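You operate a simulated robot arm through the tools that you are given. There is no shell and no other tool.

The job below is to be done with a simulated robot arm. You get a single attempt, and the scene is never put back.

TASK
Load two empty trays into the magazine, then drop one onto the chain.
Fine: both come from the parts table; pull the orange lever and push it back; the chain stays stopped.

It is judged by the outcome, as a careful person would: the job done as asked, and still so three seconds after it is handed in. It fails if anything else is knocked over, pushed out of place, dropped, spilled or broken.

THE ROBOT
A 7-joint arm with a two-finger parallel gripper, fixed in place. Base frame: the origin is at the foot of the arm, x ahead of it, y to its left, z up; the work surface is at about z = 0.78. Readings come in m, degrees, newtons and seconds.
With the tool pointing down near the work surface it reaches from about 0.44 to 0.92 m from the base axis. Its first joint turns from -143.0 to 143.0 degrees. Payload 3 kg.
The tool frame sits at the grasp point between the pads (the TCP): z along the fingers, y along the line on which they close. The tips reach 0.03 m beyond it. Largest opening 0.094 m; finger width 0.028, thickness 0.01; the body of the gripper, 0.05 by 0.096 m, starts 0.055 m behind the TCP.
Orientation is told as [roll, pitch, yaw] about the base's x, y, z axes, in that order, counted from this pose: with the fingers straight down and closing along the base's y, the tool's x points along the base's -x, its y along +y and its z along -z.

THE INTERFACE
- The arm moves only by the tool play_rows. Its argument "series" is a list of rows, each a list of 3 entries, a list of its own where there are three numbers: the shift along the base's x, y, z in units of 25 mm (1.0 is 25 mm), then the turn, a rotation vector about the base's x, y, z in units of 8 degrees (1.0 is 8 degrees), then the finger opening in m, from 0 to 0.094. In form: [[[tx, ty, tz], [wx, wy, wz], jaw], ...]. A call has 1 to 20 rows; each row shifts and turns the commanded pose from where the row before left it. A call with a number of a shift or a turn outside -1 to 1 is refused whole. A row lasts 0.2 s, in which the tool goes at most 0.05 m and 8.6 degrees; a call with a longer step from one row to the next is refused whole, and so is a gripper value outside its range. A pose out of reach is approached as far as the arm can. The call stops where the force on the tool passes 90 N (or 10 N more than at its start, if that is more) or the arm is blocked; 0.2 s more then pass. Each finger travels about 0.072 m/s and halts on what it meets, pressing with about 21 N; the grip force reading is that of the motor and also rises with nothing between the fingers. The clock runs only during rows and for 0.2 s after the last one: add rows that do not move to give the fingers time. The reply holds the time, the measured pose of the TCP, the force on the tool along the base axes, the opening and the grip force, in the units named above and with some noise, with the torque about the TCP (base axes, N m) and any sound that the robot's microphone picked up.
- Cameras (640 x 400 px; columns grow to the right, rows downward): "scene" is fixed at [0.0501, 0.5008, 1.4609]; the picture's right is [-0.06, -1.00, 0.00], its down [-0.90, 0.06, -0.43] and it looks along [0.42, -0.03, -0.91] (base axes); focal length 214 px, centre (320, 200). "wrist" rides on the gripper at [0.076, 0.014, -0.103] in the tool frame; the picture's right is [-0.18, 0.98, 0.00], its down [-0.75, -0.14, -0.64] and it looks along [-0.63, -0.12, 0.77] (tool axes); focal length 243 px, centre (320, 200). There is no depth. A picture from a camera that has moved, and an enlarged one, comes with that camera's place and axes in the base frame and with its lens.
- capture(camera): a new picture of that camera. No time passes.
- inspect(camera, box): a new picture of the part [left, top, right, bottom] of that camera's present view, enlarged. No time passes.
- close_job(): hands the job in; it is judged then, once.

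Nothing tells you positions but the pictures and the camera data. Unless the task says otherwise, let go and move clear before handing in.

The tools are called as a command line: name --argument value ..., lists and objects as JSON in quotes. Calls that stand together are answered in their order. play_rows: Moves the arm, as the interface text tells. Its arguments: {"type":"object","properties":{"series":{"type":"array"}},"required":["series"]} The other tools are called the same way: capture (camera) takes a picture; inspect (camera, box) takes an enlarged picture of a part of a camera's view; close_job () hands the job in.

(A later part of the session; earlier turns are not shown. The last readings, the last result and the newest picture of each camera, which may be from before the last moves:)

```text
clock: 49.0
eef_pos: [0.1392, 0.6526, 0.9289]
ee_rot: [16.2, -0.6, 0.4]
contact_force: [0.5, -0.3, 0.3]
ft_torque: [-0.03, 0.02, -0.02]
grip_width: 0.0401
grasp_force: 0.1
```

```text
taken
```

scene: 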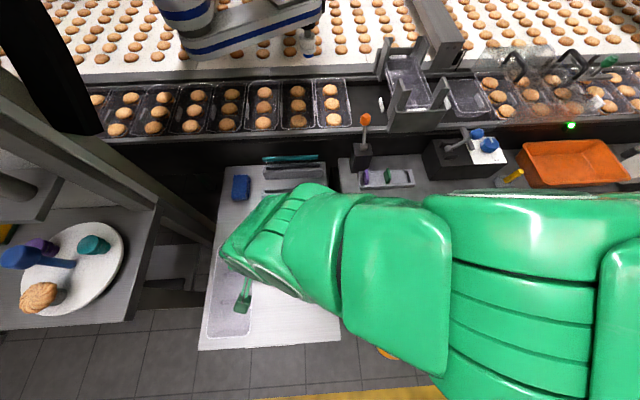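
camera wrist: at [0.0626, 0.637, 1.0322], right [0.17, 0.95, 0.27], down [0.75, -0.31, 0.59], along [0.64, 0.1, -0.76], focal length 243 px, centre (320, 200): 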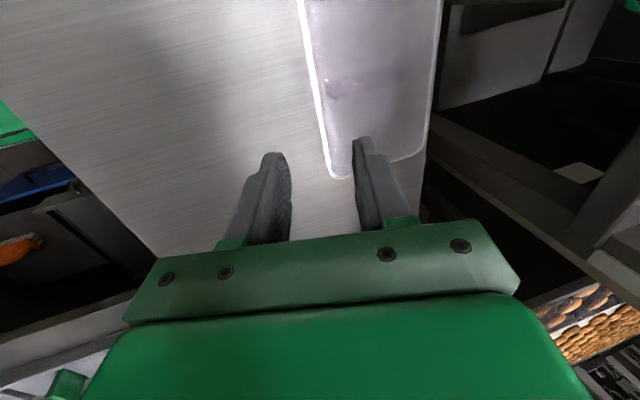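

The left tray's -y rim is at y 0.681 and its centre is near x 0.100. I'll move onto the approach line at x 0.107.

play_rows --series '[[[-0.43, 0.02, -0.12], [0, 0, 0], 0.04], [[-0.43, 0.02, -0.12], [0, 0, 0], 0.04], [[-0.43, 0.02, -0.12], [0, 0, 0], 0.04], [[0, 0, 0], [0, 0, 0], 0.04], [[0, 0, 0], [0, 0, 0], 0.04]]'

capture --camera "wrist"

```text
clock: 50.2
eef_pos: [0.1138, 0.6552, 0.9199]
ee_rot: [16.0, -0.2, -0.2]
contact_force: [0.7, -0.4, -0.5]
ft_torque: [0.02, 0.01, -0.03]
grip_width: 0.04
grasp_force: 0.0
```

```text
taken
camera wrist: at [0.0372, 0.6403, 1.0235], right [0.19, 0.94, 0.27], down [0.75, -0.32, 0.58], along [0.64, 0.1, -0.77], focal length 243 px, centre (320, 200)
```

wrist: 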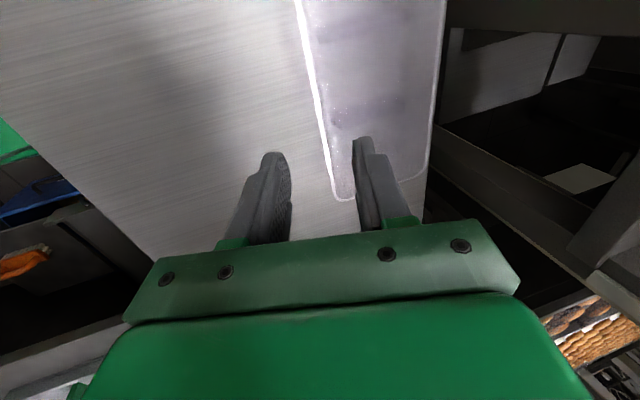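

x is lagging near the joint limit, so I'll grip at x 0.115 instead. I'll descend along the tool axis over the rim.

play_rows --series '[[[0.32, 0.06, -0.2], [0, 0, 0], 0.04], [[0, 0.13, -0.45], [0, 0, 0], 0.04], [[0, 0.13, -0.45], [0, 0, 0], 0.04], [[0, 0.13, -0.45], [0, 0, 0], 0.04], [[0, 0.13, -0.45], [0, 0, 0], 0.04], [[0, 0.13, -0.45], [0, 0, 0], 0.04], [[0, 0, 0], [0, 0, 0], 0.04], [[0, 0, 0], [0, 0, 0], 0.04]]'

capture --camera "wrist"

inspect --camera "wrist" --box '[220, 80, 460, 240]'

```text
clock: 52.0
eef_pos: [0.1157, 0.6723, 0.8611]
ee_rot: [16.2, -0.6, 0.4]
contact_force: [0.1, 1.0, -0.3]
ft_torque: [0.0, 0.04, -0.02]
grip_width: 0.0401
grasp_force: 0.0
```

```text
taken
camera wrist: at [0.0392, 0.6567, 0.9631], right [0.17, 0.95, 0.28], down [0.75, -0.31, 0.59], along [0.64, 0.1, -0.76], focal length 243 px, centre (320, 200)
```

wrist: 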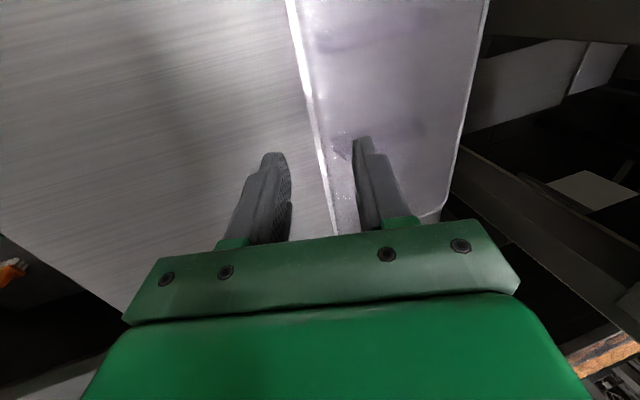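

```text
2.50 times, centred on (340, 160) of wrist
camera zoom: at [0.0392, 0.6567, 0.9631], right [0.17, 0.95, 0.28], down [0.75, -0.31, 0.59], along [0.64, 0.1, -0.76], focal length 606 px, centre (270, 300)
```

zoom: 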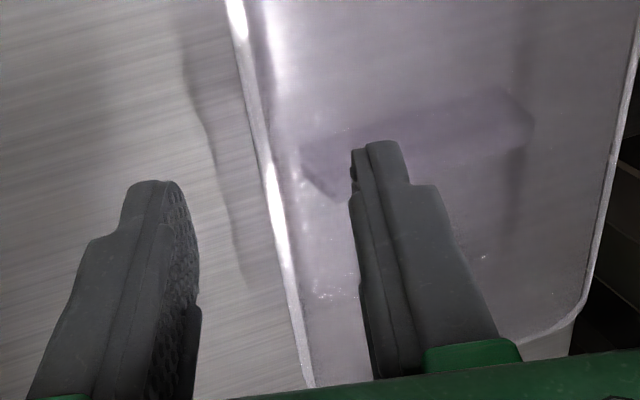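

The rim is centred between the fingers. I'll lower to a slightly shallower grip than last time and close.

play_rows --series '[[[0, 0.14, -0.5], [0, 0, 0], 0.04], [[0, 0.14, -0.5], [0, 0, 0], 0.04], [[0, 0, 0], [0, 0, 0], 0.04], [[0, 0, 0], [0, 0, 0], 0.02], [[0, 0, 0], [0, 0, 0], 0.01], [[0, 0, 0], [0, 0, 0], 0.0], [[0, 0, 0], [0, 0, 0], 0.0], [[0, 0, 0], [0, 0, 0], 0.0]]'

inspect --camera "wrist" --box '[220, 80, 460, 240]'

```text
clock: 53.8
eef_pos: [0.1177, 0.6805, 0.8352]
ee_rot: [16.2, -0.6, 0.4]
contact_force: [0.4, -0.2, 1.1]
ft_torque: [0.0, 0.14, -0.03]
grip_width: 0.0016
grasp_force: 20.3
```

```text
2.50 times, centred on (340, 160) of wrist
camera zoom: at [0.0403, 0.6639, 0.9376], right [0.18, 0.95, 0.28], down [0.75, -0.31, 0.59], along [0.64, 0.1, -0.76], focal length 606 px, centre (270, 300)
```

zoom: 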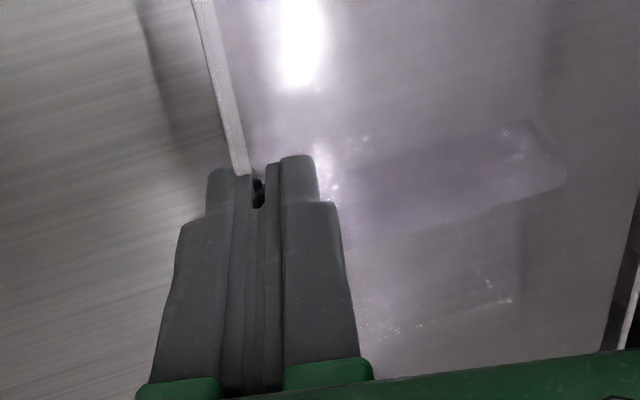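

The grip holds at 1.6 mm and 20 N. I'll lift slowly and check.

play_rows --series '[[[0, 0, 0.3], [0, 0, 0], 0.0], [[0, 0, 0.3], [0, 0, 0], 0.0], [[0, 0, 0.4], [0, 0, 0], 0.0], [[0, 0, 0.5], [0, 0, 0], 0.0], [[0, 0, 0.5], [0, 0, 0], 0.0], [[0, 0, 0], [0, 0, 0], 0.0]]'

capture --camera "wrist"

inspect --camera "wrist" --box '[260, 0, 560, 240]'

```text
clock: 55.2
eef_pos: [0.1161, 0.6803, 0.8847]
ee_rot: [16.2, -0.6, 0.3]
contact_force: [-0.1, -0.6, 0.6]
ft_torque: [-0.03, -0.01, 0.0]
grip_width: 0.0014
grasp_force: 21.0
```

```text
taken
camera wrist: at [0.039, 0.6633, 0.9875], right [0.18, 0.95, 0.28], down [0.75, -0.31, 0.59], along [0.64, 0.1, -0.76], focal length 243 px, centre (320, 200)
```

wrist: 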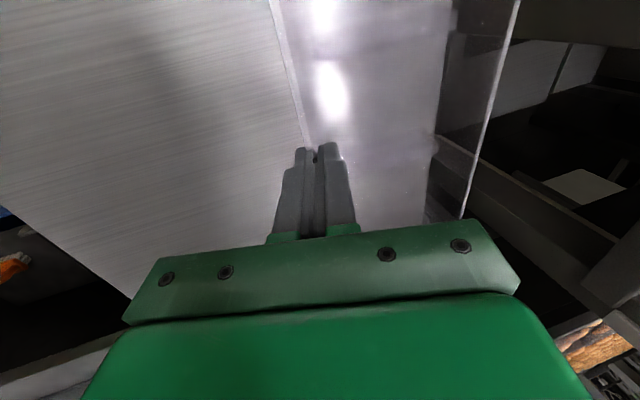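

```text
1.67 times, centred on (410, 120) of wrist
camera zoom: at [0.039, 0.6633, 0.9875], right [0.18, 0.95, 0.28], down [0.75, -0.31, 0.59], along [0.64, 0.1, -0.76], focal length 404 px, centre (170, 333)
```

zoom: 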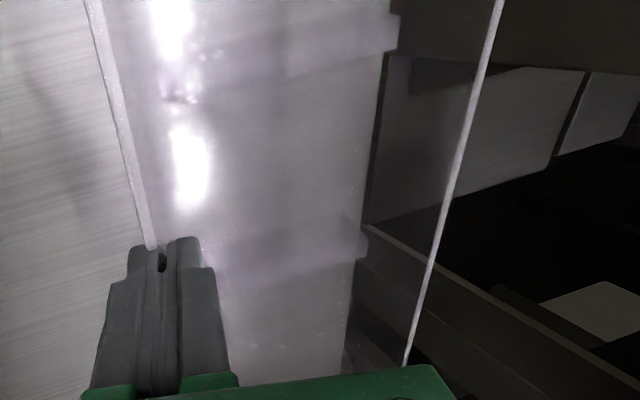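

The tray is off the table. I'll carry it out and up toward the magazine on the same high arc.

play_rows --series '[[[0.3, 0, 0.6], [0, 0, 0], 0.0], [[0.63, -0.14, 0.77], [0, 0, 0], 0.0], [[0.63, -0.14, 0.77], [0, 0, 0], 0.0], [[0.63, -0.14, 0.77], [0, 0, 0], 0.0], [[0.63, -0.14, 0.77], [0, 0, 0], 0.0], [[0.63, -0.14, 0.77], [0, 0, 0], 0.0], [[0.8, -0.8, 0.69], [0, 0, 0], 0.0], [[0.8, -0.8, 0.69], [0, 0, 0], 0.0], [[0.8, -0.8, 0.69], [0, 0, 0], 0.0], [[0.8, -0.8, 0.69], [0, 0, 0], 0.0], [[0.8, -0.8, 0.69], [0, 0, 0], 0.0], [[0.8, -0.8, 0.69], [0, 0, 0], 0.0], [[0.8, -0.8, 0.69], [0, 0, 0], 0.0], [[0, 0, 0], [0, 0, 0], 0.0]]'

capture --camera "wrist"

capture --camera "scene"

```text
clock: 58.2
eef_pos: [0.3408, 0.5233, 1.1198]
ee_rot: [16.2, -0.7, 0.4]
contact_force: [-0.2, 0.4, -0.2]
ft_torque: [-0.01, 0.0, 0.01]
grip_width: 0.0014
grasp_force: 20.8
```

```text
taken
camera wrist: at [0.264, 0.5069, 1.2237], right [0.17, 0.95, 0.28], down [0.75, -0.31, 0.59], along [0.64, 0.1, -0.76], focal length 243 px, centre (320, 200)
```

wrist: 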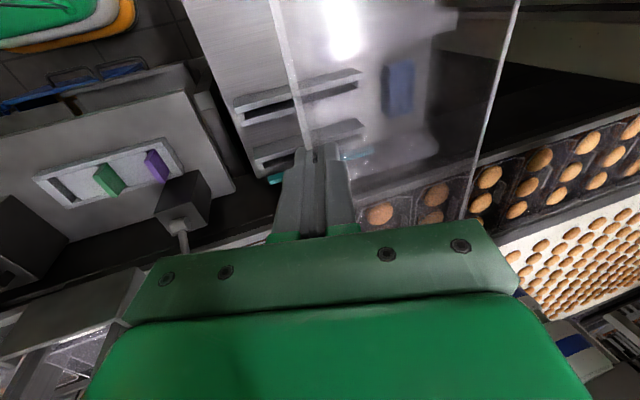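

```text
taken
```

scene: 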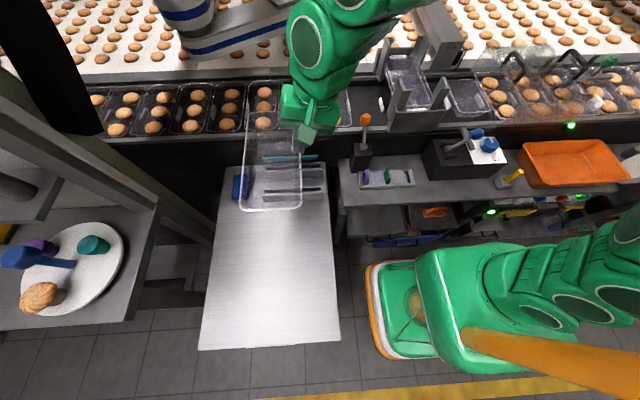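

The tray is held well and both table spots are clear. I'll zoom in to check its tilt and yaw.

inspect --camera "scene" --box '[225, 100, 325, 220]'

inspect --camera "wrist" --box '[260, 0, 560, 240]'

```text
3.33 times, centred on (275, 160) of scene
camera zoom: at [0.0501, 0.5008, 1.4609], right [-0.06, -1.0, 0.0], down [-0.9, 0.06, -0.43], along [0.42, -0.03, -0.91], focal length 715 px, centre (470, 333)
```

zoom: 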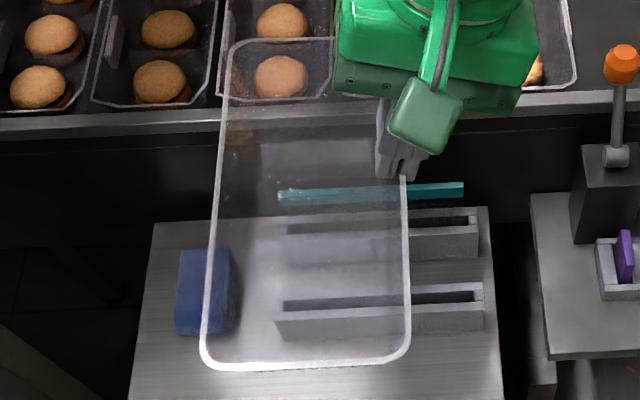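

```text
1.67 times, centred on (410, 120) of wrist
camera zoom: at [0.264, 0.5069, 1.2237], right [0.17, 0.95, 0.28], down [0.75, -0.31, 0.59], along [0.64, 0.1, -0.76], focal length 404 px, centre (170, 333)
```

zoom: 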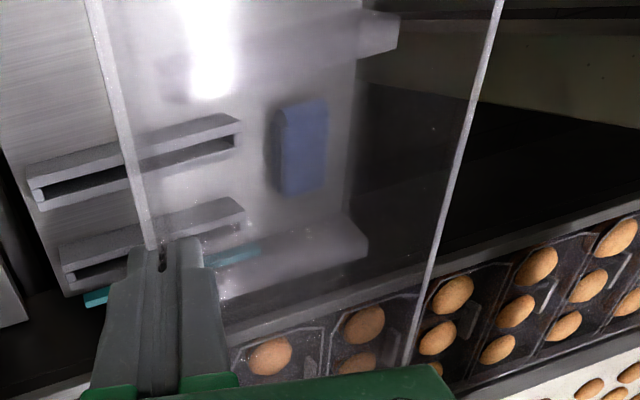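

The tray is level with no yaw. I'll carry on to a spot above the magazine at z 1.20.

play_rows --series '[[[0.885, -0.98, 0.36], [0, 0, 0], 0.0], [[0.885, -0.98, 0.36], [0, 0, 0], 0.0], [[0.885, -0.98, 0.36], [0, 0, 0], 0.0], [[0.885, -0.98, 0.36], [0, 0, 0], 0.0], [[0.885, -0.98, 0.36], [0, 0, 0], 0.0], [[0.885, -0.98, 0.36], [0, 0, 0], 0.0], [[0.885, -0.98, 0.36], [0, 0, 0], 0.0], [[0.885, -0.98, 0.36], [0, 0, 0], 0.0], [[0.885, -0.98, 0.36], [0, 0, 0], 0.0], [[0.8, -0.93, 0], [0, 0, 0], 0.0], [[0.8, -0.93, 0], [0, 0, 0], 0.0], [[0.8, -0.93, 0], [0, 0, 0], 0.0], [[0.8, -0.93, 0], [0, 0, 0], 0.0], [[0.8, -0.93, 0], [0, 0, 0], 0.0], [[0.8, -0.93, 0], [0, 0, 0], 0.0], [[0.8, -0.93, 0], [0, 0, 0], 0.0], [[0.8, -0.93, 0], [0, 0, 0], 0.0], [[0, 0, 0], [0, 0, 0], 0.0], [[0, 0, 0], [0, 0, 0], 0.0]]'

capture --camera "wrist"

capture --camera "scene"

```text
clock: 62.2
eef_pos: [0.6994, 0.1157, 1.1963]
ee_rot: [16.0, -0.6, 0.4]
contact_force: [-0.3, 0.7, -0.3]
ft_torque: [-0.02, 0.0, 0.0]
grip_width: 0.0014
grasp_force: 21.0
```

```text
taken
camera wrist: at [0.623, 0.1006, 1.2987], right [0.18, 0.95, 0.28], down [0.75, -0.31, 0.59], along [0.64, 0.1, -0.76], focal length 243 px, centre (320, 200)
```

wrist: 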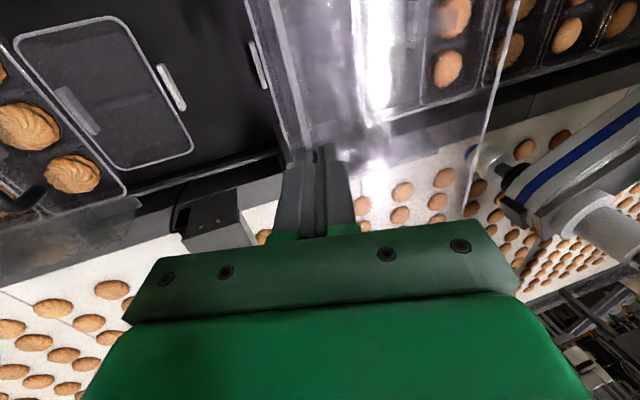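

```text
taken
```

scene: 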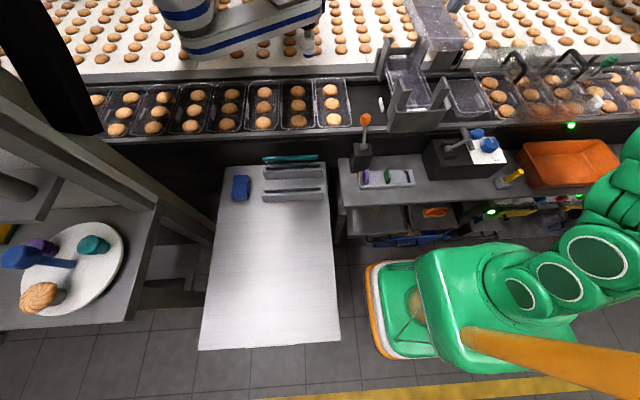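

The second tray hangs over the magazine. I'll lower it until the rim is a couple of centimetres above the post tops, and line it up again.

play_rows --series '[[[0, 0, -0.8], [0, 0, 0], 0.0], [[0, 0, -0.8], [0, 0, 0], 0.0], [[0, 0, -0.8], [0, 0, 0], 0.0], [[0, 0, -0.8], [0, 0, 0], 0.0], [[0, 0, -0.5], [0, 0, 0], 0.0], [[0, 0, 0], [0, 0, 0], 0.0], [[0, 0, 0], [0, 0, 0], 0.0]]'

inspect --camera "scene" --box '[395, 60, 450, 100]'

inspect --camera "scene" --box '[375, 10, 455, 60]'

capture --camera "wrist"

```text
clock: 63.8
eef_pos: [0.7024, 0.1173, 1.105]
ee_rot: [16.1, -0.6, 0.4]
contact_force: [0.0, 0.1, 0.5]
ft_torque: [-0.02, 0.03, -0.01]
grip_width: 0.0014
grasp_force: 21.0
```

```text
10.00 times, centred on (422, 80) of scene
camera zoom: at [0.0501, 0.5008, 1.4609], right [-0.06, -1.0, 0.0], down [-0.9, 0.06, -0.43], along [0.42, -0.03, -0.91], focal length 2145 px, centre (-705, 1400)
```

zoom: 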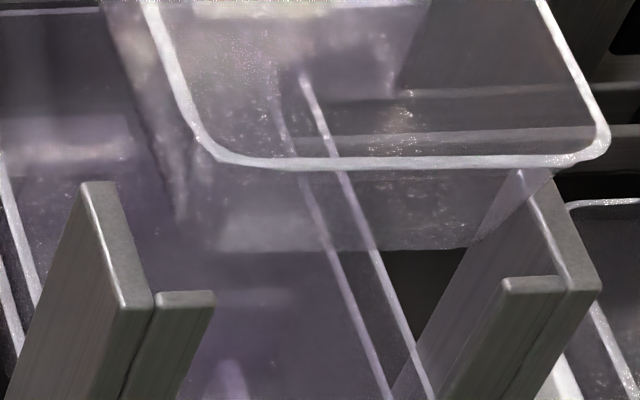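

```text
8.00 times, centred on (415, 35) of scene
camera zoom: at [0.0501, 0.5008, 1.4609], right [-0.06, -1.0, 0.0], down [-0.9, 0.06, -0.43], along [0.42, -0.03, -0.91], focal length 1716 px, centre (-440, 1520)
```

zoom: 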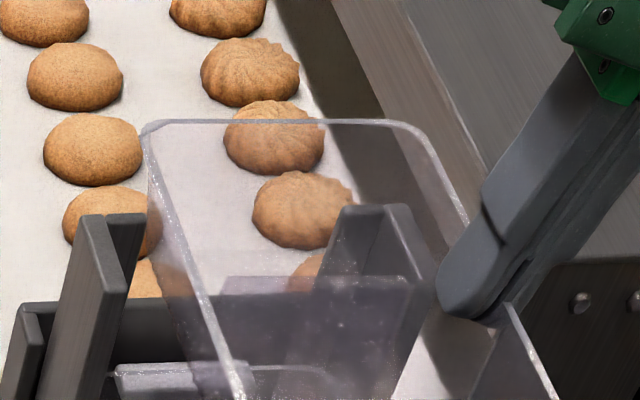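

```text
taken
camera wrist: at [0.6256, 0.1011, 1.2068], right [0.18, 0.95, 0.28], down [0.75, -0.31, 0.59], along [0.64, 0.1, -0.76], focal length 243 px, centre (320, 200)
```

wrist: 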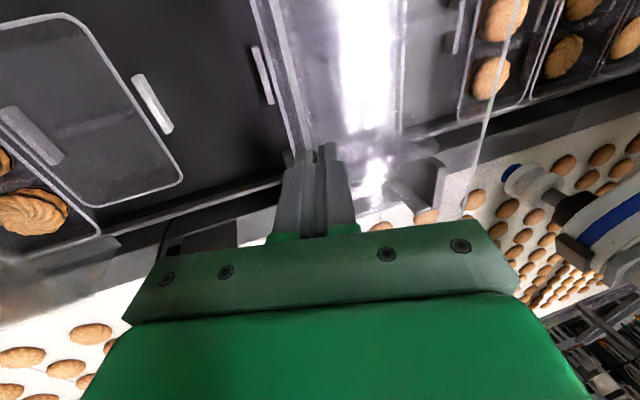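

The second tray is nearly over the slot but about 2° high on its +y side and about 4 mm too far toward +y. I'll trim the roll, shift, and lower a bit.

play_rows --series '[[[0, -0.15, 0], [-0.22, 0, 0], 0.0], [[-0.06, 0, -0.3], [0, 0, 0], 0.0], [[0, 0, -0.3], [0, 0, 0], 0.0], [[0, 0, 0], [0, 0, 0], 0.0], [[0, 0, 0], [0, 0, 0], 0.0]]'

inspect --camera "scene" --box '[395, 65, 450, 105]'

inspect --camera "scene" --box '[380, 20, 440, 60]'

```text
clock: 65.0
eef_pos: [0.7006, 0.1127, 1.0915]
ee_rot: [14.4, -0.6, 0.4]
contact_force: [-0.5, 0.6, -0.1]
ft_torque: [-0.01, -0.01, 0.02]
grip_width: 0.0014
grasp_force: 21.6
```

```text
10.00 times, centred on (422, 85) of scene
camera zoom: at [0.0501, 0.5008, 1.4609], right [-0.06, -1.0, 0.0], down [-0.9, 0.06, -0.43], along [0.42, -0.03, -0.91], focal length 2145 px, centre (-705, 1350)
```

zoom: 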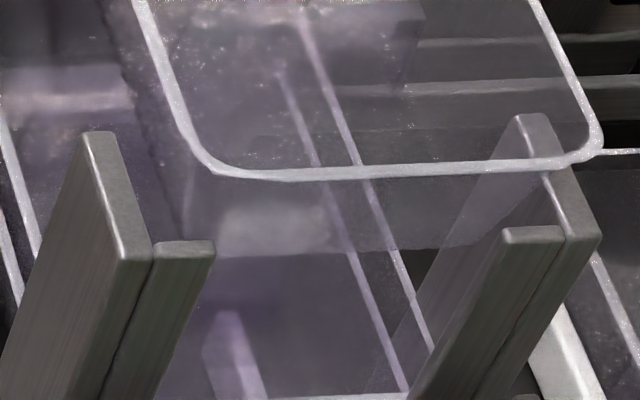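

```text
10.00 times, centred on (410, 40) of scene
camera zoom: at [0.0501, 0.5008, 1.4609], right [-0.06, -1.0, 0.0], down [-0.9, 0.06, -0.43], along [0.42, -0.03, -0.91], focal length 2145 px, centre (-580, 1800)
```

zoom: 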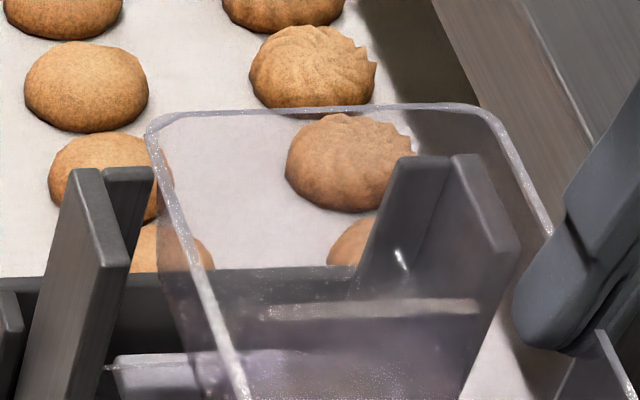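

It's level now. I'll shift 3 mm back toward +y and lower to just above the post tops for a final comparison.

play_rows --series '[[[0.02, 0.12, -0.2], [0, 0, 0], 0.0], [[0, 0, -0.25], [0, 0, 0], 0.0], [[0, 0, 0], [0, 0, 0], 0.0], [[0, 0, 0], [0, 0, 0], 0.0]]'

inspect --camera "scene" --box '[395, 65, 450, 105]'

inspect --camera "scene" --box '[380, 20, 440, 60]'

```text
clock: 66.0
eef_pos: [0.7004, 0.116, 1.0797]
ee_rot: [14.5, -0.6, 0.4]
contact_force: [-0.6, -0.4, -0.2]
ft_torque: [0.04, 0.02, 0.01]
grip_width: 0.0015
grasp_force: 21.1
```

```text
10.00 times, centred on (422, 85) of scene
camera zoom: at [0.0501, 0.5008, 1.4609], right [-0.06, -1.0, 0.0], down [-0.9, 0.06, -0.43], along [0.42, -0.03, -0.91], focal length 2145 px, centre (-705, 1350)
```

zoom: 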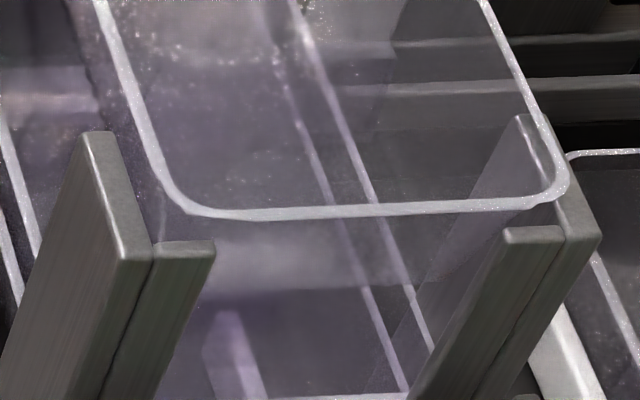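

```text
10.00 times, centred on (410, 40) of scene
camera zoom: at [0.0501, 0.5008, 1.4609], right [-0.06, -1.0, 0.0], down [-0.9, 0.06, -0.43], along [0.42, -0.03, -0.91], focal length 2145 px, centre (-580, 1800)
```

zoom: 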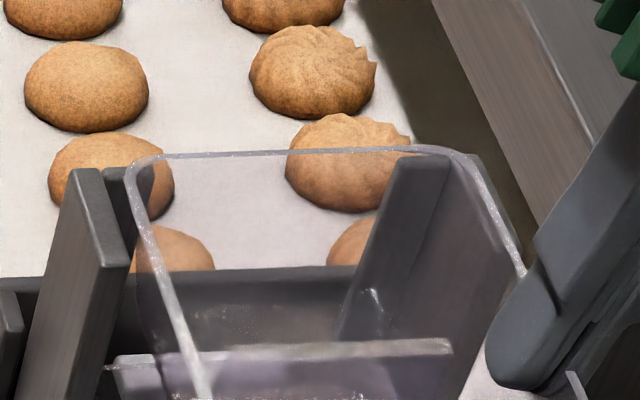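

The gaps look slightly short at the front and on the -y side. I'll shift 2.5 mm toward +x and 1 mm toward +y, then lower in small steps.

play_rows --series '[[[0.1, 0.045, 0], [0, 0, 0], 0.0], [[0, 0, -0.15], [0, 0, 0], 0.0], [[0, 0, 0], [0, 0, 0], 0.0], [[0, 0, 0], [0, 0, 0], 0.0]]'

inspect --camera "scene" --box '[395, 65, 450, 105]'

inspect --camera "scene" --box '[380, 20, 440, 60]'

```text
clock: 67.0
eef_pos: [0.7036, 0.1172, 1.0749]
ee_rot: [14.4, -0.6, 0.4]
contact_force: [0.2, 0.8, -0.4]
ft_torque: [0.03, 0.03, 0.02]
grip_width: 0.0017
grasp_force: 20.7
```

```text
10.00 times, centred on (422, 85) of scene
camera zoom: at [0.0501, 0.5008, 1.4609], right [-0.06, -1.0, 0.0], down [-0.9, 0.06, -0.43], along [0.42, -0.03, -0.91], focal length 2145 px, centre (-705, 1350)
```

zoom: 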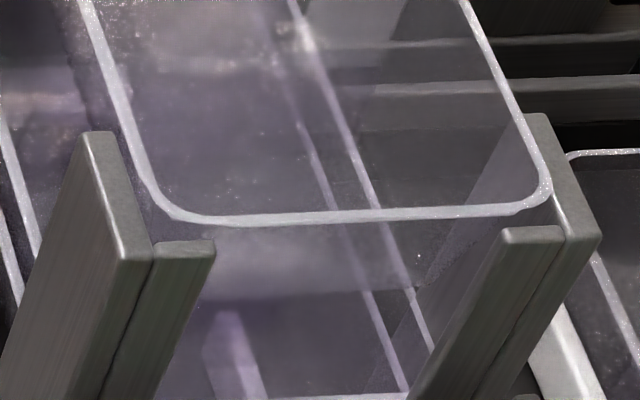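

```text
10.00 times, centred on (410, 40) of scene
camera zoom: at [0.0501, 0.5008, 1.4609], right [-0.06, -1.0, 0.0], down [-0.9, 0.06, -0.43], along [0.42, -0.03, -0.91], focal length 2145 px, centre (-580, 1800)
```

zoom: 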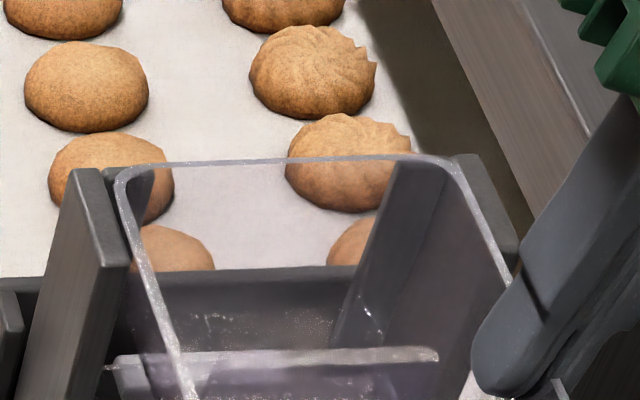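

It now matches the alignment that worked for the first tray. I'll lower in small steps.

play_rows --series '[[[0, 0, -0.12], [0, 0, 0], 0.0], [[0, 0, 0], [0, 0, 0], 0.0]]'

play_rows --series '[[[0, 0, -0.12], [0, 0, 0], 0.0], [[0, 0, 0], [0, 0, 0], 0.0]]'

```text
clock: 67.6
eef_pos: [0.7042, 0.1172, 1.0725]
ee_rot: [14.4, -0.7, 0.3]
contact_force: [0.2, -0.2, 0.7]
ft_torque: [0.02, 0.04, -0.01]
grip_width: 0.0015
grasp_force: 21.0
```

```text
clock: 68.2
eef_pos: [0.7031, 0.1167, 1.0689]
ee_rot: [14.4, -0.6, 0.4]
contact_force: [-0.6, -0.5, 0.0]
ft_torque: [-0.01, 0.03, 0.02]
grip_width: 0.0017
grasp_force: 21.5
```

play_rows --series '[[[0, 0, -0.1], [0, 0, 0], 0.0], [[0, 0, 0], [0, 0, 0], 0.0]]'

inspect --camera "scene" --box '[395, 65, 450, 105]'

inspect --camera "scene" --box '[380, 20, 440, 60]'

```text
clock: 68.8
eef_pos: [0.7022, 0.1169, 1.0663]
ee_rot: [14.4, -0.6, 0.4]
contact_force: [0.0, 0.1, 0.3]
ft_torque: [-0.02, 0.0, 0.03]
grip_width: 0.0015
grasp_force: 20.5
```

```text
10.00 times, centred on (422, 85) of scene
camera zoom: at [0.0501, 0.5008, 1.4609], right [-0.06, -1.0, 0.0], down [-0.9, 0.06, -0.43], along [0.42, -0.03, -0.91], focal length 2145 px, centre (-705, 1350)
```

zoom: 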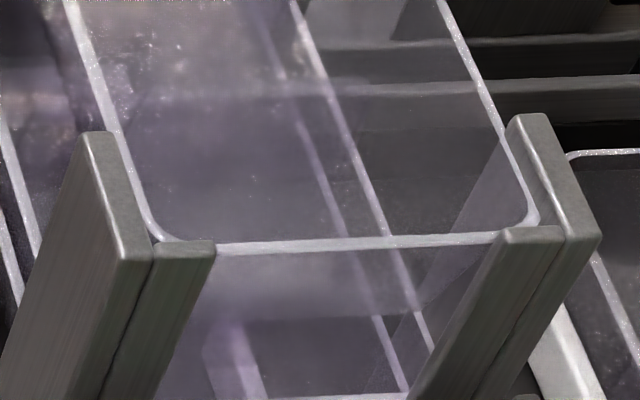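

```text
10.00 times, centred on (410, 40) of scene
camera zoom: at [0.0501, 0.5008, 1.4609], right [-0.06, -1.0, 0.0], down [-0.9, 0.06, -0.43], along [0.42, -0.03, -0.91], focal length 2145 px, centre (-580, 1800)
```

zoom: 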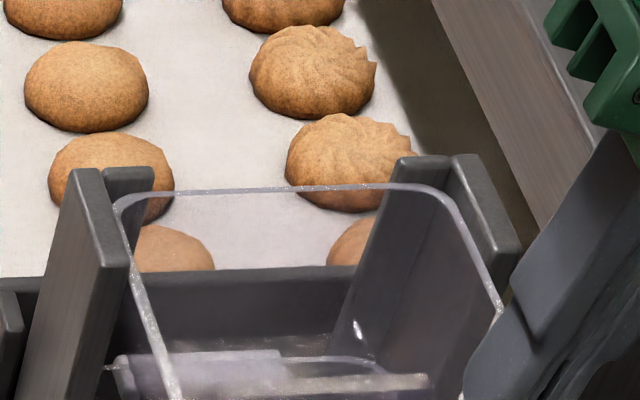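

The rim is now inside all four posts with no force. I'll continue down toward the stack.

play_rows --series '[[[0, 0, -0.2], [0, 0, 0], 0.0], [[0, 0, -0.2], [0, 0, 0], 0.0], [[0, 0, -0.2], [0, 0, 0], 0.0], [[0, 0, -0.2], [0, 0, 0], 0.0], [[0, 0, 0], [0, 0, 0], 0.0]]'

inspect --camera "scene" --box '[370, 30, 450, 130]'

inspect --camera "wrist" --box '[220, 80, 460, 240]'

```text
clock: 70.0
eef_pos: [0.7046, 0.117, 1.0467]
ee_rot: [14.4, -0.6, 0.4]
contact_force: [1.0, 0.1, 0.7]
ft_torque: [0.01, 0.0, -0.03]
grip_width: 0.0018
grasp_force: 21.1
```

```text
4.00 times, centred on (410, 80) of scene
camera zoom: at [0.0501, 0.5008, 1.4609], right [-0.06, -1.0, 0.0], down [-0.9, 0.06, -0.43], along [0.42, -0.03, -0.91], focal length 858 px, centre (-40, 680)
```

zoom: 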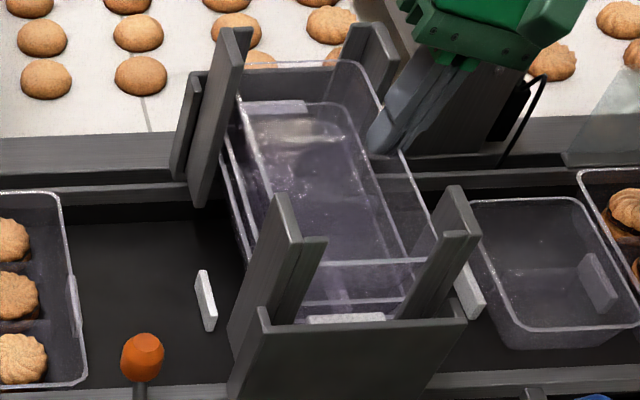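

```text
2.50 times, centred on (340, 160) of wrist
camera zoom: at [0.6264, 0.1035, 1.15], right [0.17, 0.95, 0.25], down [0.75, -0.29, 0.59], along [0.64, 0.08, -0.77], focal length 606 px, centre (270, 300)
```

zoom: 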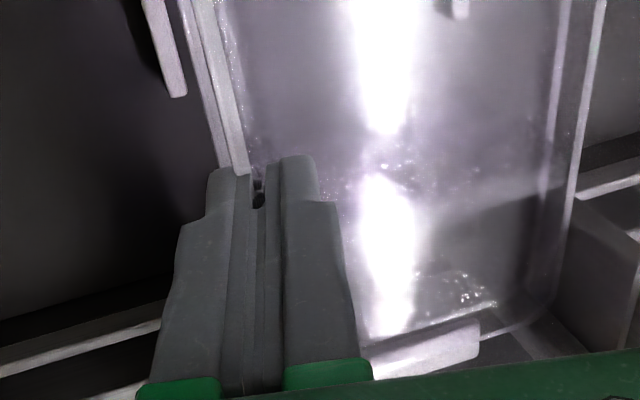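

It's going down cleanly. I'll lower another 10 mm, then feel for contact in small steps.

play_rows --series '[[[0, 0, -0.2], [0, 0, 0], 0.0], [[0, 0, -0.2], [0, 0, 0], 0.0], [[0, 0, 0], [0, 0, 0], 0.0]]'

play_rows --series '[[[0, 0, -0.1], [0, 0, 0], 0.0], [[0, 0, 0], [0, 0, 0], 0.0]]'

inspect --camera "wrist" --box '[220, 80, 460, 240]'

inspect --camera "scene" --box '[370, 30, 450, 130]'

```text
clock: 70.8
eef_pos: [0.7041, 0.1167, 1.0367]
ee_rot: [14.5, -0.6, 0.5]
contact_force: [0.9, -1.0, -1.2]
ft_torque: [-0.06, 0.02, 0.0]
grip_width: 0.0016
grasp_force: 21.3
```

```text
clock: 71.4
eef_pos: [0.7033, 0.1157, 1.0344]
ee_rot: [14.5, -0.6, 0.4]
contact_force: [-0.9, 0.3, 0.4]
ft_torque: [0.0, 0.02, 0.02]
grip_width: 0.0015
grasp_force: 21.3
```

```text
2.50 times, centred on (340, 160) of wrist
camera zoom: at [0.6265, 0.1031, 1.1379], right [0.17, 0.95, 0.25], down [0.75, -0.29, 0.59], along [0.64, 0.08, -0.77], focal length 606 px, centre (270, 300)
```

zoom: 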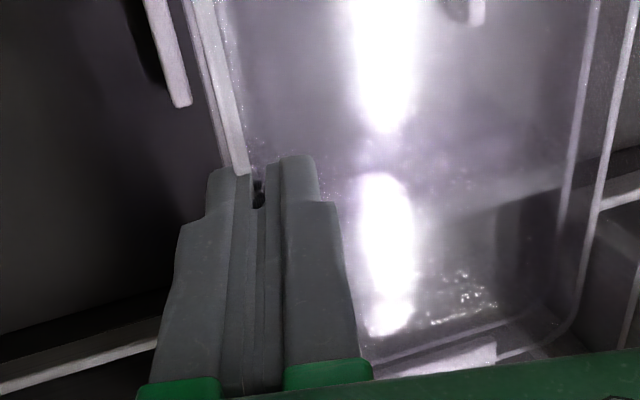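

```text
4.00 times, centred on (410, 80) of scene
camera zoom: at [0.0501, 0.5008, 1.4609], right [-0.06, -1.0, 0.0], down [-0.9, 0.06, -0.43], along [0.42, -0.03, -0.91], focal length 858 px, centre (-40, 680)
```

zoom: 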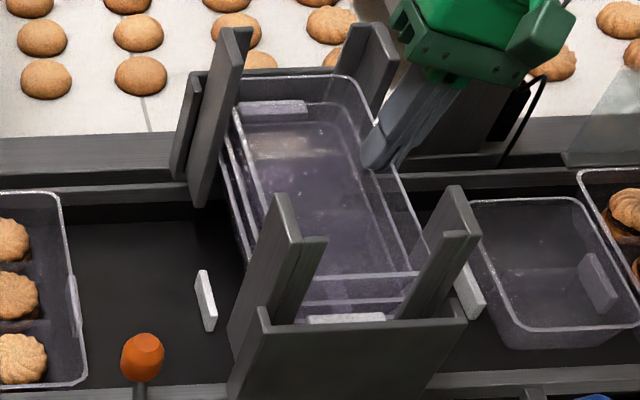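

About 6 mm remains before it nests. I'll lower 2.5 mm more and release gently.

play_rows --series '[[[0, 0, -0.1], [0, 0, 0], 0.0], [[0, 0, 0], [0, 0, 0], 0.0], [[0, 0, 0], [0, 0, 0], 0.004], [[0, 0, 0], [0, 0, 0], 0.008], [[0, 0, 0], [0, 0, 0], 0.012], [[0, 0, 0], [0, 0, 0], 0.016], [[0, 0, 0], [0, 0, 0], 0.016]]'

inspect --camera "wrist" --box '[200, 0, 520, 240]'

inspect --camera "scene" --box '[370, 30, 450, 130]'

```text
clock: 73.0
eef_pos: [0.7034, 0.1164, 1.032]
ee_rot: [14.4, -0.5, 0.5]
contact_force: [-0.4, -0.6, 0.1]
ft_torque: [0.01, 0.03, -0.01]
grip_width: 0.016
grasp_force: 0.1
```

```text
1.67 times, centred on (360, 120) of wrist
camera zoom: at [0.6266, 0.1033, 1.1352], right [0.17, 0.95, 0.25], down [0.75, -0.29, 0.59], along [0.64, 0.08, -0.77], focal length 404 px, centre (253, 333)
```

zoom: 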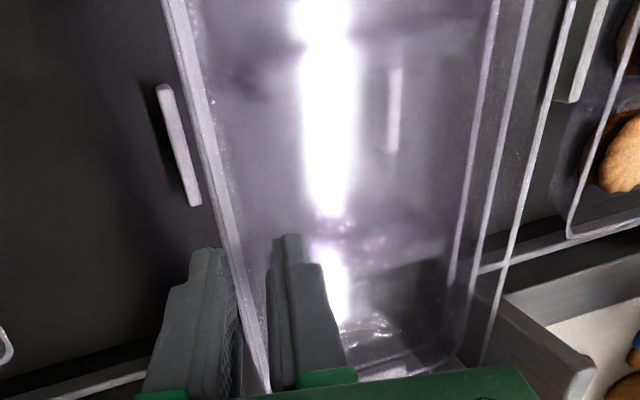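

```text
4.00 times, centred on (410, 80) of scene
camera zoom: at [0.0501, 0.5008, 1.4609], right [-0.06, -1.0, 0.0], down [-0.9, 0.06, -0.43], along [0.42, -0.03, -0.91], focal length 858 px, centre (-40, 680)
```

zoom: 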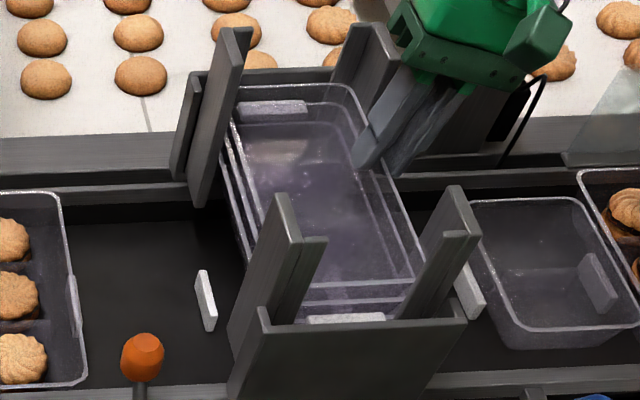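

The second tray nested evenly, with three rims at equal pitch. I'll retract along the tool axis and then up.

play_rows --series '[[[0, -0.07, 0.27], [0, 0, 0], 0.016], [[0, -0.1, 0.4], [0, 0, 0], 0.016], [[0, -0.13, 0.51], [0, 0, 0], 0.016], [[0, -0.13, 0.51], [0, 0, 0], 0.016], [[0, 0, 0.8], [0, 0, 0], 0.016], [[0, 0, 0.8], [0, 0, 0], 0.016], [[0, 0, 0.8], [0, 0, 0], 0.016], [[0, 0, 0.8], [0, 0, 0], 0.016], [[0, 0, 0.8], [0, 0, 0], 0.016], [[0, 0, 0.8], [0, 0, 0], 0.016], [[0, 0, 0], [0, 0, 0], 0.016]]'

capture --camera "wrist"

inspect --camera "scene" --box '[340, 30, 460, 180]'

```text
clock: 75.4
eef_pos: [0.7035, 0.1068, 1.194]
ee_rot: [14.3, -0.6, 0.3]
contact_force: [0.5, 0.6, 0.8]
ft_torque: [-0.02, 0.0, 0.02]
grip_width: 0.0161
grasp_force: 0.1
```

```text
taken
camera wrist: at [0.6269, 0.0928, 1.2977], right [0.18, 0.95, 0.25], down [0.75, -0.29, 0.59], along [0.64, 0.08, -0.77], focal length 243 px, centre (320, 200)
```

wrist: 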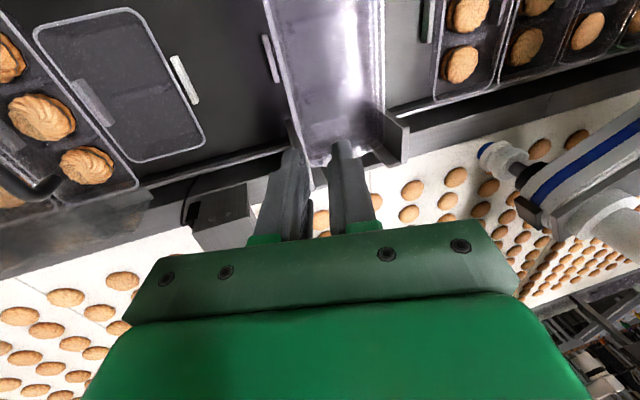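

```text
2.67 times, centred on (400, 105) of scene
camera zoom: at [0.0501, 0.5008, 1.4609], right [-0.06, -1.0, 0.0], down [-0.9, 0.06, -0.43], along [0.42, -0.03, -0.91], focal length 572 px, centre (107, 453)
```

zoom: 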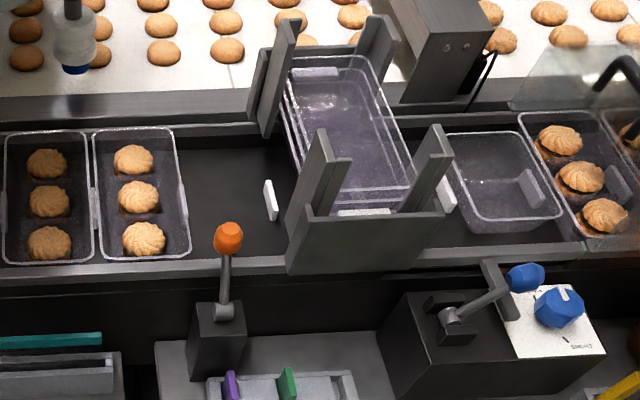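

All three trays are stacked squarely in the magazine. Next is the orange lever: its knob is at about (0.553, 0.327, 0.959) and its pivot at about (0.500, 0.327, 0.894), leaning away from me. I'll straighten the tool and go above the knob.

play_rows --series '[[[0, 0.3, 0.2], [-0.6, 0, 0], 0.03], [[0, 0.8, 0], [-0.6, 0, 0], 0.04], [[-0.2, 0.9, 0], [-0.59, 0, 0], 0.048], [[-0.8, 0.97, -0.2], [0, 0, 0], 0.048], [[-0.8, 0.97, -0.3], [0, 0, 0], 0.048], [[-0.8, 0.97, -0.3], [0, 0, 0], 0.048], [[-0.8, 0.97, -0.3], [0, 0, 0], 0.048], [[-0.8, 0.97, -0.3], [0, 0, 0], 0.048], [[-0.8, 0.97, -0.3], [0, 0, 0], 0.048], [[-0.8, 0.97, -0.4], [0, 0, 0], 0.048], [[0, 0, 0], [0, 0, 0], 0.048], [[0, 0, 0], [0, 0, 0], 0.048]]'

capture --camera "wrist"

inspect --camera "scene" --box '[320, 60, 440, 180]'

```text
clock: 78.0
eef_pos: [0.5602, 0.3259, 1.1464]
ee_rot: [0.1, -0.6, 0.5]
contact_force: [-0.1, -0.2, -0.5]
ft_torque: [0.01, 0.04, 0.01]
grip_width: 0.048
grasp_force: 0.1
```

```text
taken
camera wrist: at [0.4827, 0.3372, 1.2486], right [0.18, 0.98, 0.0], down [0.75, -0.14, 0.65], along [0.64, -0.11, -0.76], focal length 243 px, centre (320, 200)
```

wrist: 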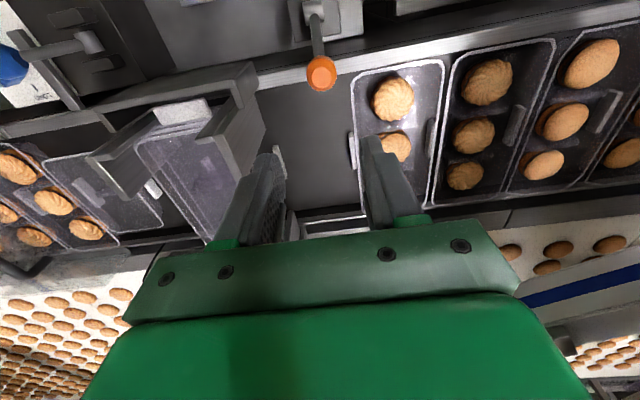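

```text
3.33 times, centred on (380, 120) of scene
camera zoom: at [0.0501, 0.5008, 1.4609], right [-0.06, -1.0, 0.0], down [-0.9, 0.06, -0.43], along [0.42, -0.03, -0.91], focal length 715 px, centre (120, 467)
```

zoom: 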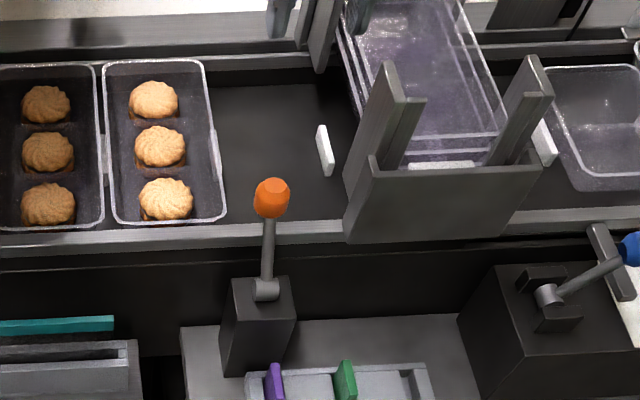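

The knob is below and slightly toward me. I'll lower to just above it and check the alignment.

play_rows --series '[[[-0.2, 0.05, -0.8], [0, 0, 0], 0.048], [[-0.1, 0.03, -0.8], [0, 0, 0], 0.048], [[0, 0, -0.8], [0, 0, 0], 0.048], [[0, 0, -0.8], [0, 0, 0], 0.048], [[0, 0, -0.8], [0, 0, 0], 0.048], [[0, 0, -0.6], [0, 0, 0], 0.048], [[0, 0, 0], [0, 0, 0], 0.048]]'

capture --camera "wrist"

inspect --camera "scene" --box '[320, 60, 440, 180]'

```text
clock: 79.6
eef_pos: [0.5508, 0.3281, 1.0293]
ee_rot: [0.1, -0.5, 0.5]
contact_force: [-0.1, 0.3, 0.7]
ft_torque: [-0.01, 0.01, 0.02]
grip_width: 0.0479
grasp_force: 0.1
```

```text
taken
camera wrist: at [0.4739, 0.3417, 1.1334], right [0.18, 0.98, 0.0], down [0.75, -0.14, 0.65], along [0.64, -0.11, -0.76], focal length 243 px, centre (320, 200)
```

wrist: 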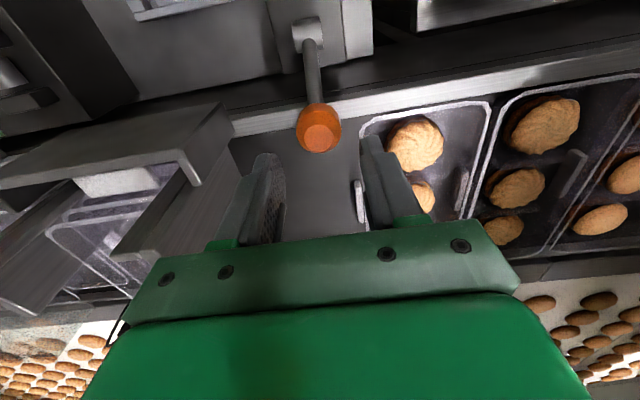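

```text
3.33 times, centred on (380, 120) of scene
camera zoom: at [0.0501, 0.5008, 1.4609], right [-0.06, -1.0, 0.0], down [-0.9, 0.06, -0.43], along [0.42, -0.03, -0.91], focal length 715 px, centre (120, 467)
```

zoom: 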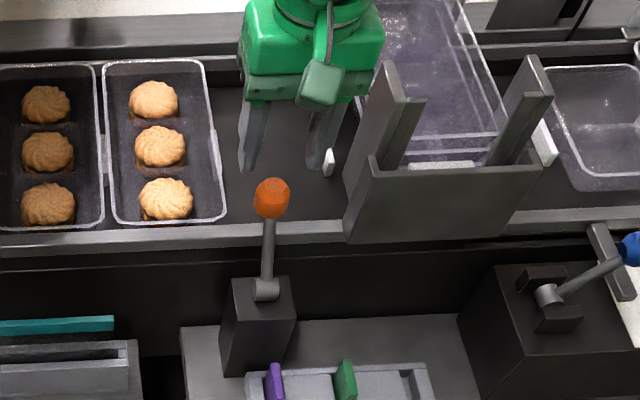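

The knob is centred between the fingers. I'll lower around it.

play_rows --series '[[[0, 0, -0.6], [0, 0, 0], 0.048], [[0, 0, -0.6], [0, 0, 0], 0.048], [[0, 0, -0.6], [0, 0, 0], 0.048], [[0, 0, -0.6], [0, 0, 0], 0.048], [[0, 0, -0.35], [0, 0, 0], 0.048], [[0, 0, 0], [0, 0, 0], 0.048]]'

capture --camera "wrist"

inspect --camera "scene" --box '[320, 60, 440, 180]'

```text
clock: 81.0
eef_pos: [0.5514, 0.3273, 0.9622]
ee_rot: [0.0, -0.6, 0.4]
contact_force: [0.0, 0.4, 0.6]
ft_torque: [0.01, -0.01, 0.0]
grip_width: 0.0482
grasp_force: 0.0
```

```text
taken
camera wrist: at [0.4744, 0.3407, 1.0651], right [0.18, 0.98, 0.0], down [0.75, -0.14, 0.65], along [0.64, -0.11, -0.76], focal length 243 px, centre (320, 200)
```

wrist: 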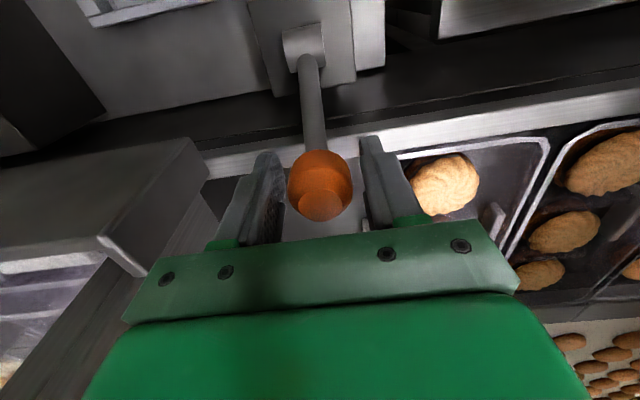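

```text
3.33 times, centred on (380, 120) of scene
camera zoom: at [0.0501, 0.5008, 1.4609], right [-0.06, -1.0, 0.0], down [-0.9, 0.06, -0.43], along [0.42, -0.03, -0.91], focal length 715 px, centre (120, 467)
```

zoom: 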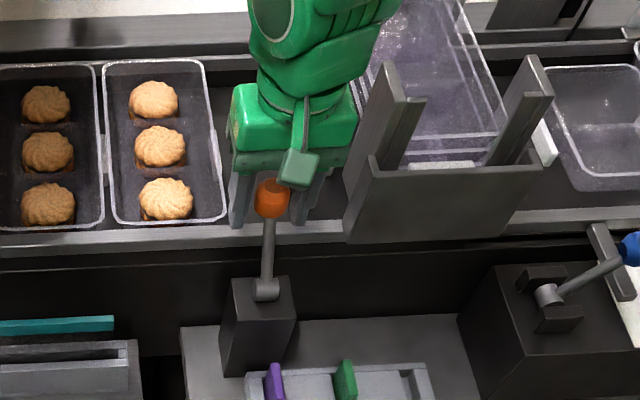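

The knob is right at the grasp point. I'll close on it.

play_rows --series '[[[0, 0, 0], [0, 0, 0], 0.036], [[0, 0, 0], [0, 0, 0], 0.026], [[0, 0, 0], [0, 0, 0], 0.016], [[0, 0, 0], [0, 0, 0], 0.01], [[0, 0, 0], [0, 0, 0], 0.01]]'

inspect --camera "wrist" --box '[220, 80, 460, 240]'

```text
clock: 82.2
eef_pos: [0.5509, 0.3295, 0.9617]
ee_rot: [0.1, -0.5, 0.5]
contact_force: [-1.9, 27.0, -1.5]
ft_torque: [0.13, 0.04, -0.1]
grip_width: 0.0339
grasp_force: 44.9
```

```text
2.50 times, centred on (340, 160) of wrist
camera zoom: at [0.4742, 0.3416, 1.0652], right [0.17, 0.98, 0.0], down [0.75, -0.14, 0.65], along [0.64, -0.11, -0.76], focal length 606 px, centre (270, 300)
```

zoom: 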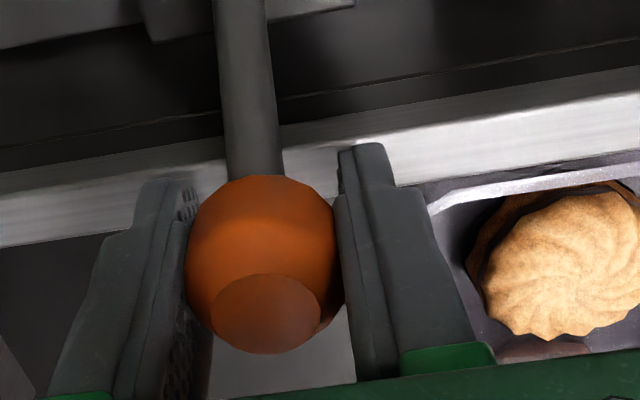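

One finger touched first: 27 N sideways means the knob is a little more toward -y. I'll shift a few millimetres that way so the grip is balanced.

play_rows --series '[[[0, -0.07, 0], [0, 0, 0], 0.03], [[0, -0.07, 0], [0, 0, 0], 0.03], [[0, 0, 0], [0, 0, 0], 0.02], [[0, 0, 0], [0, 0, 0], 0.02]]'

inspect --camera "wrist" --box '[220, 80, 460, 240]'

```text
clock: 83.0
eef_pos: [0.55, 0.3284, 0.9629]
ee_rot: [0.6, -0.4, 0.5]
contact_force: [-8.2, 16.7, -6.0]
ft_torque: [0.0, 0.13, -0.14]
grip_width: 0.0314
grasp_force: 44.8
stopped in row 4: the force on the tool passed its limit at 91 N (the readings are from after the stop); the commanded pose is now the measured one
```

```text
2.50 times, centred on (340, 160) of wrist
camera zoom: at [0.4725, 0.3408, 1.066], right [0.18, 0.98, 0.01], down [0.75, -0.14, 0.65], along [0.64, -0.1, -0.76], focal length 606 px, centre (270, 300)
```

zoom: 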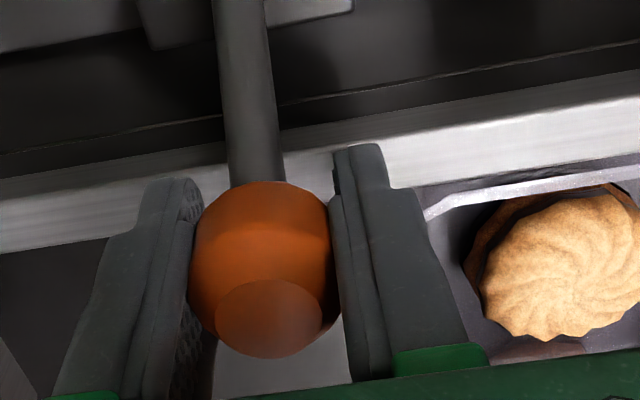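

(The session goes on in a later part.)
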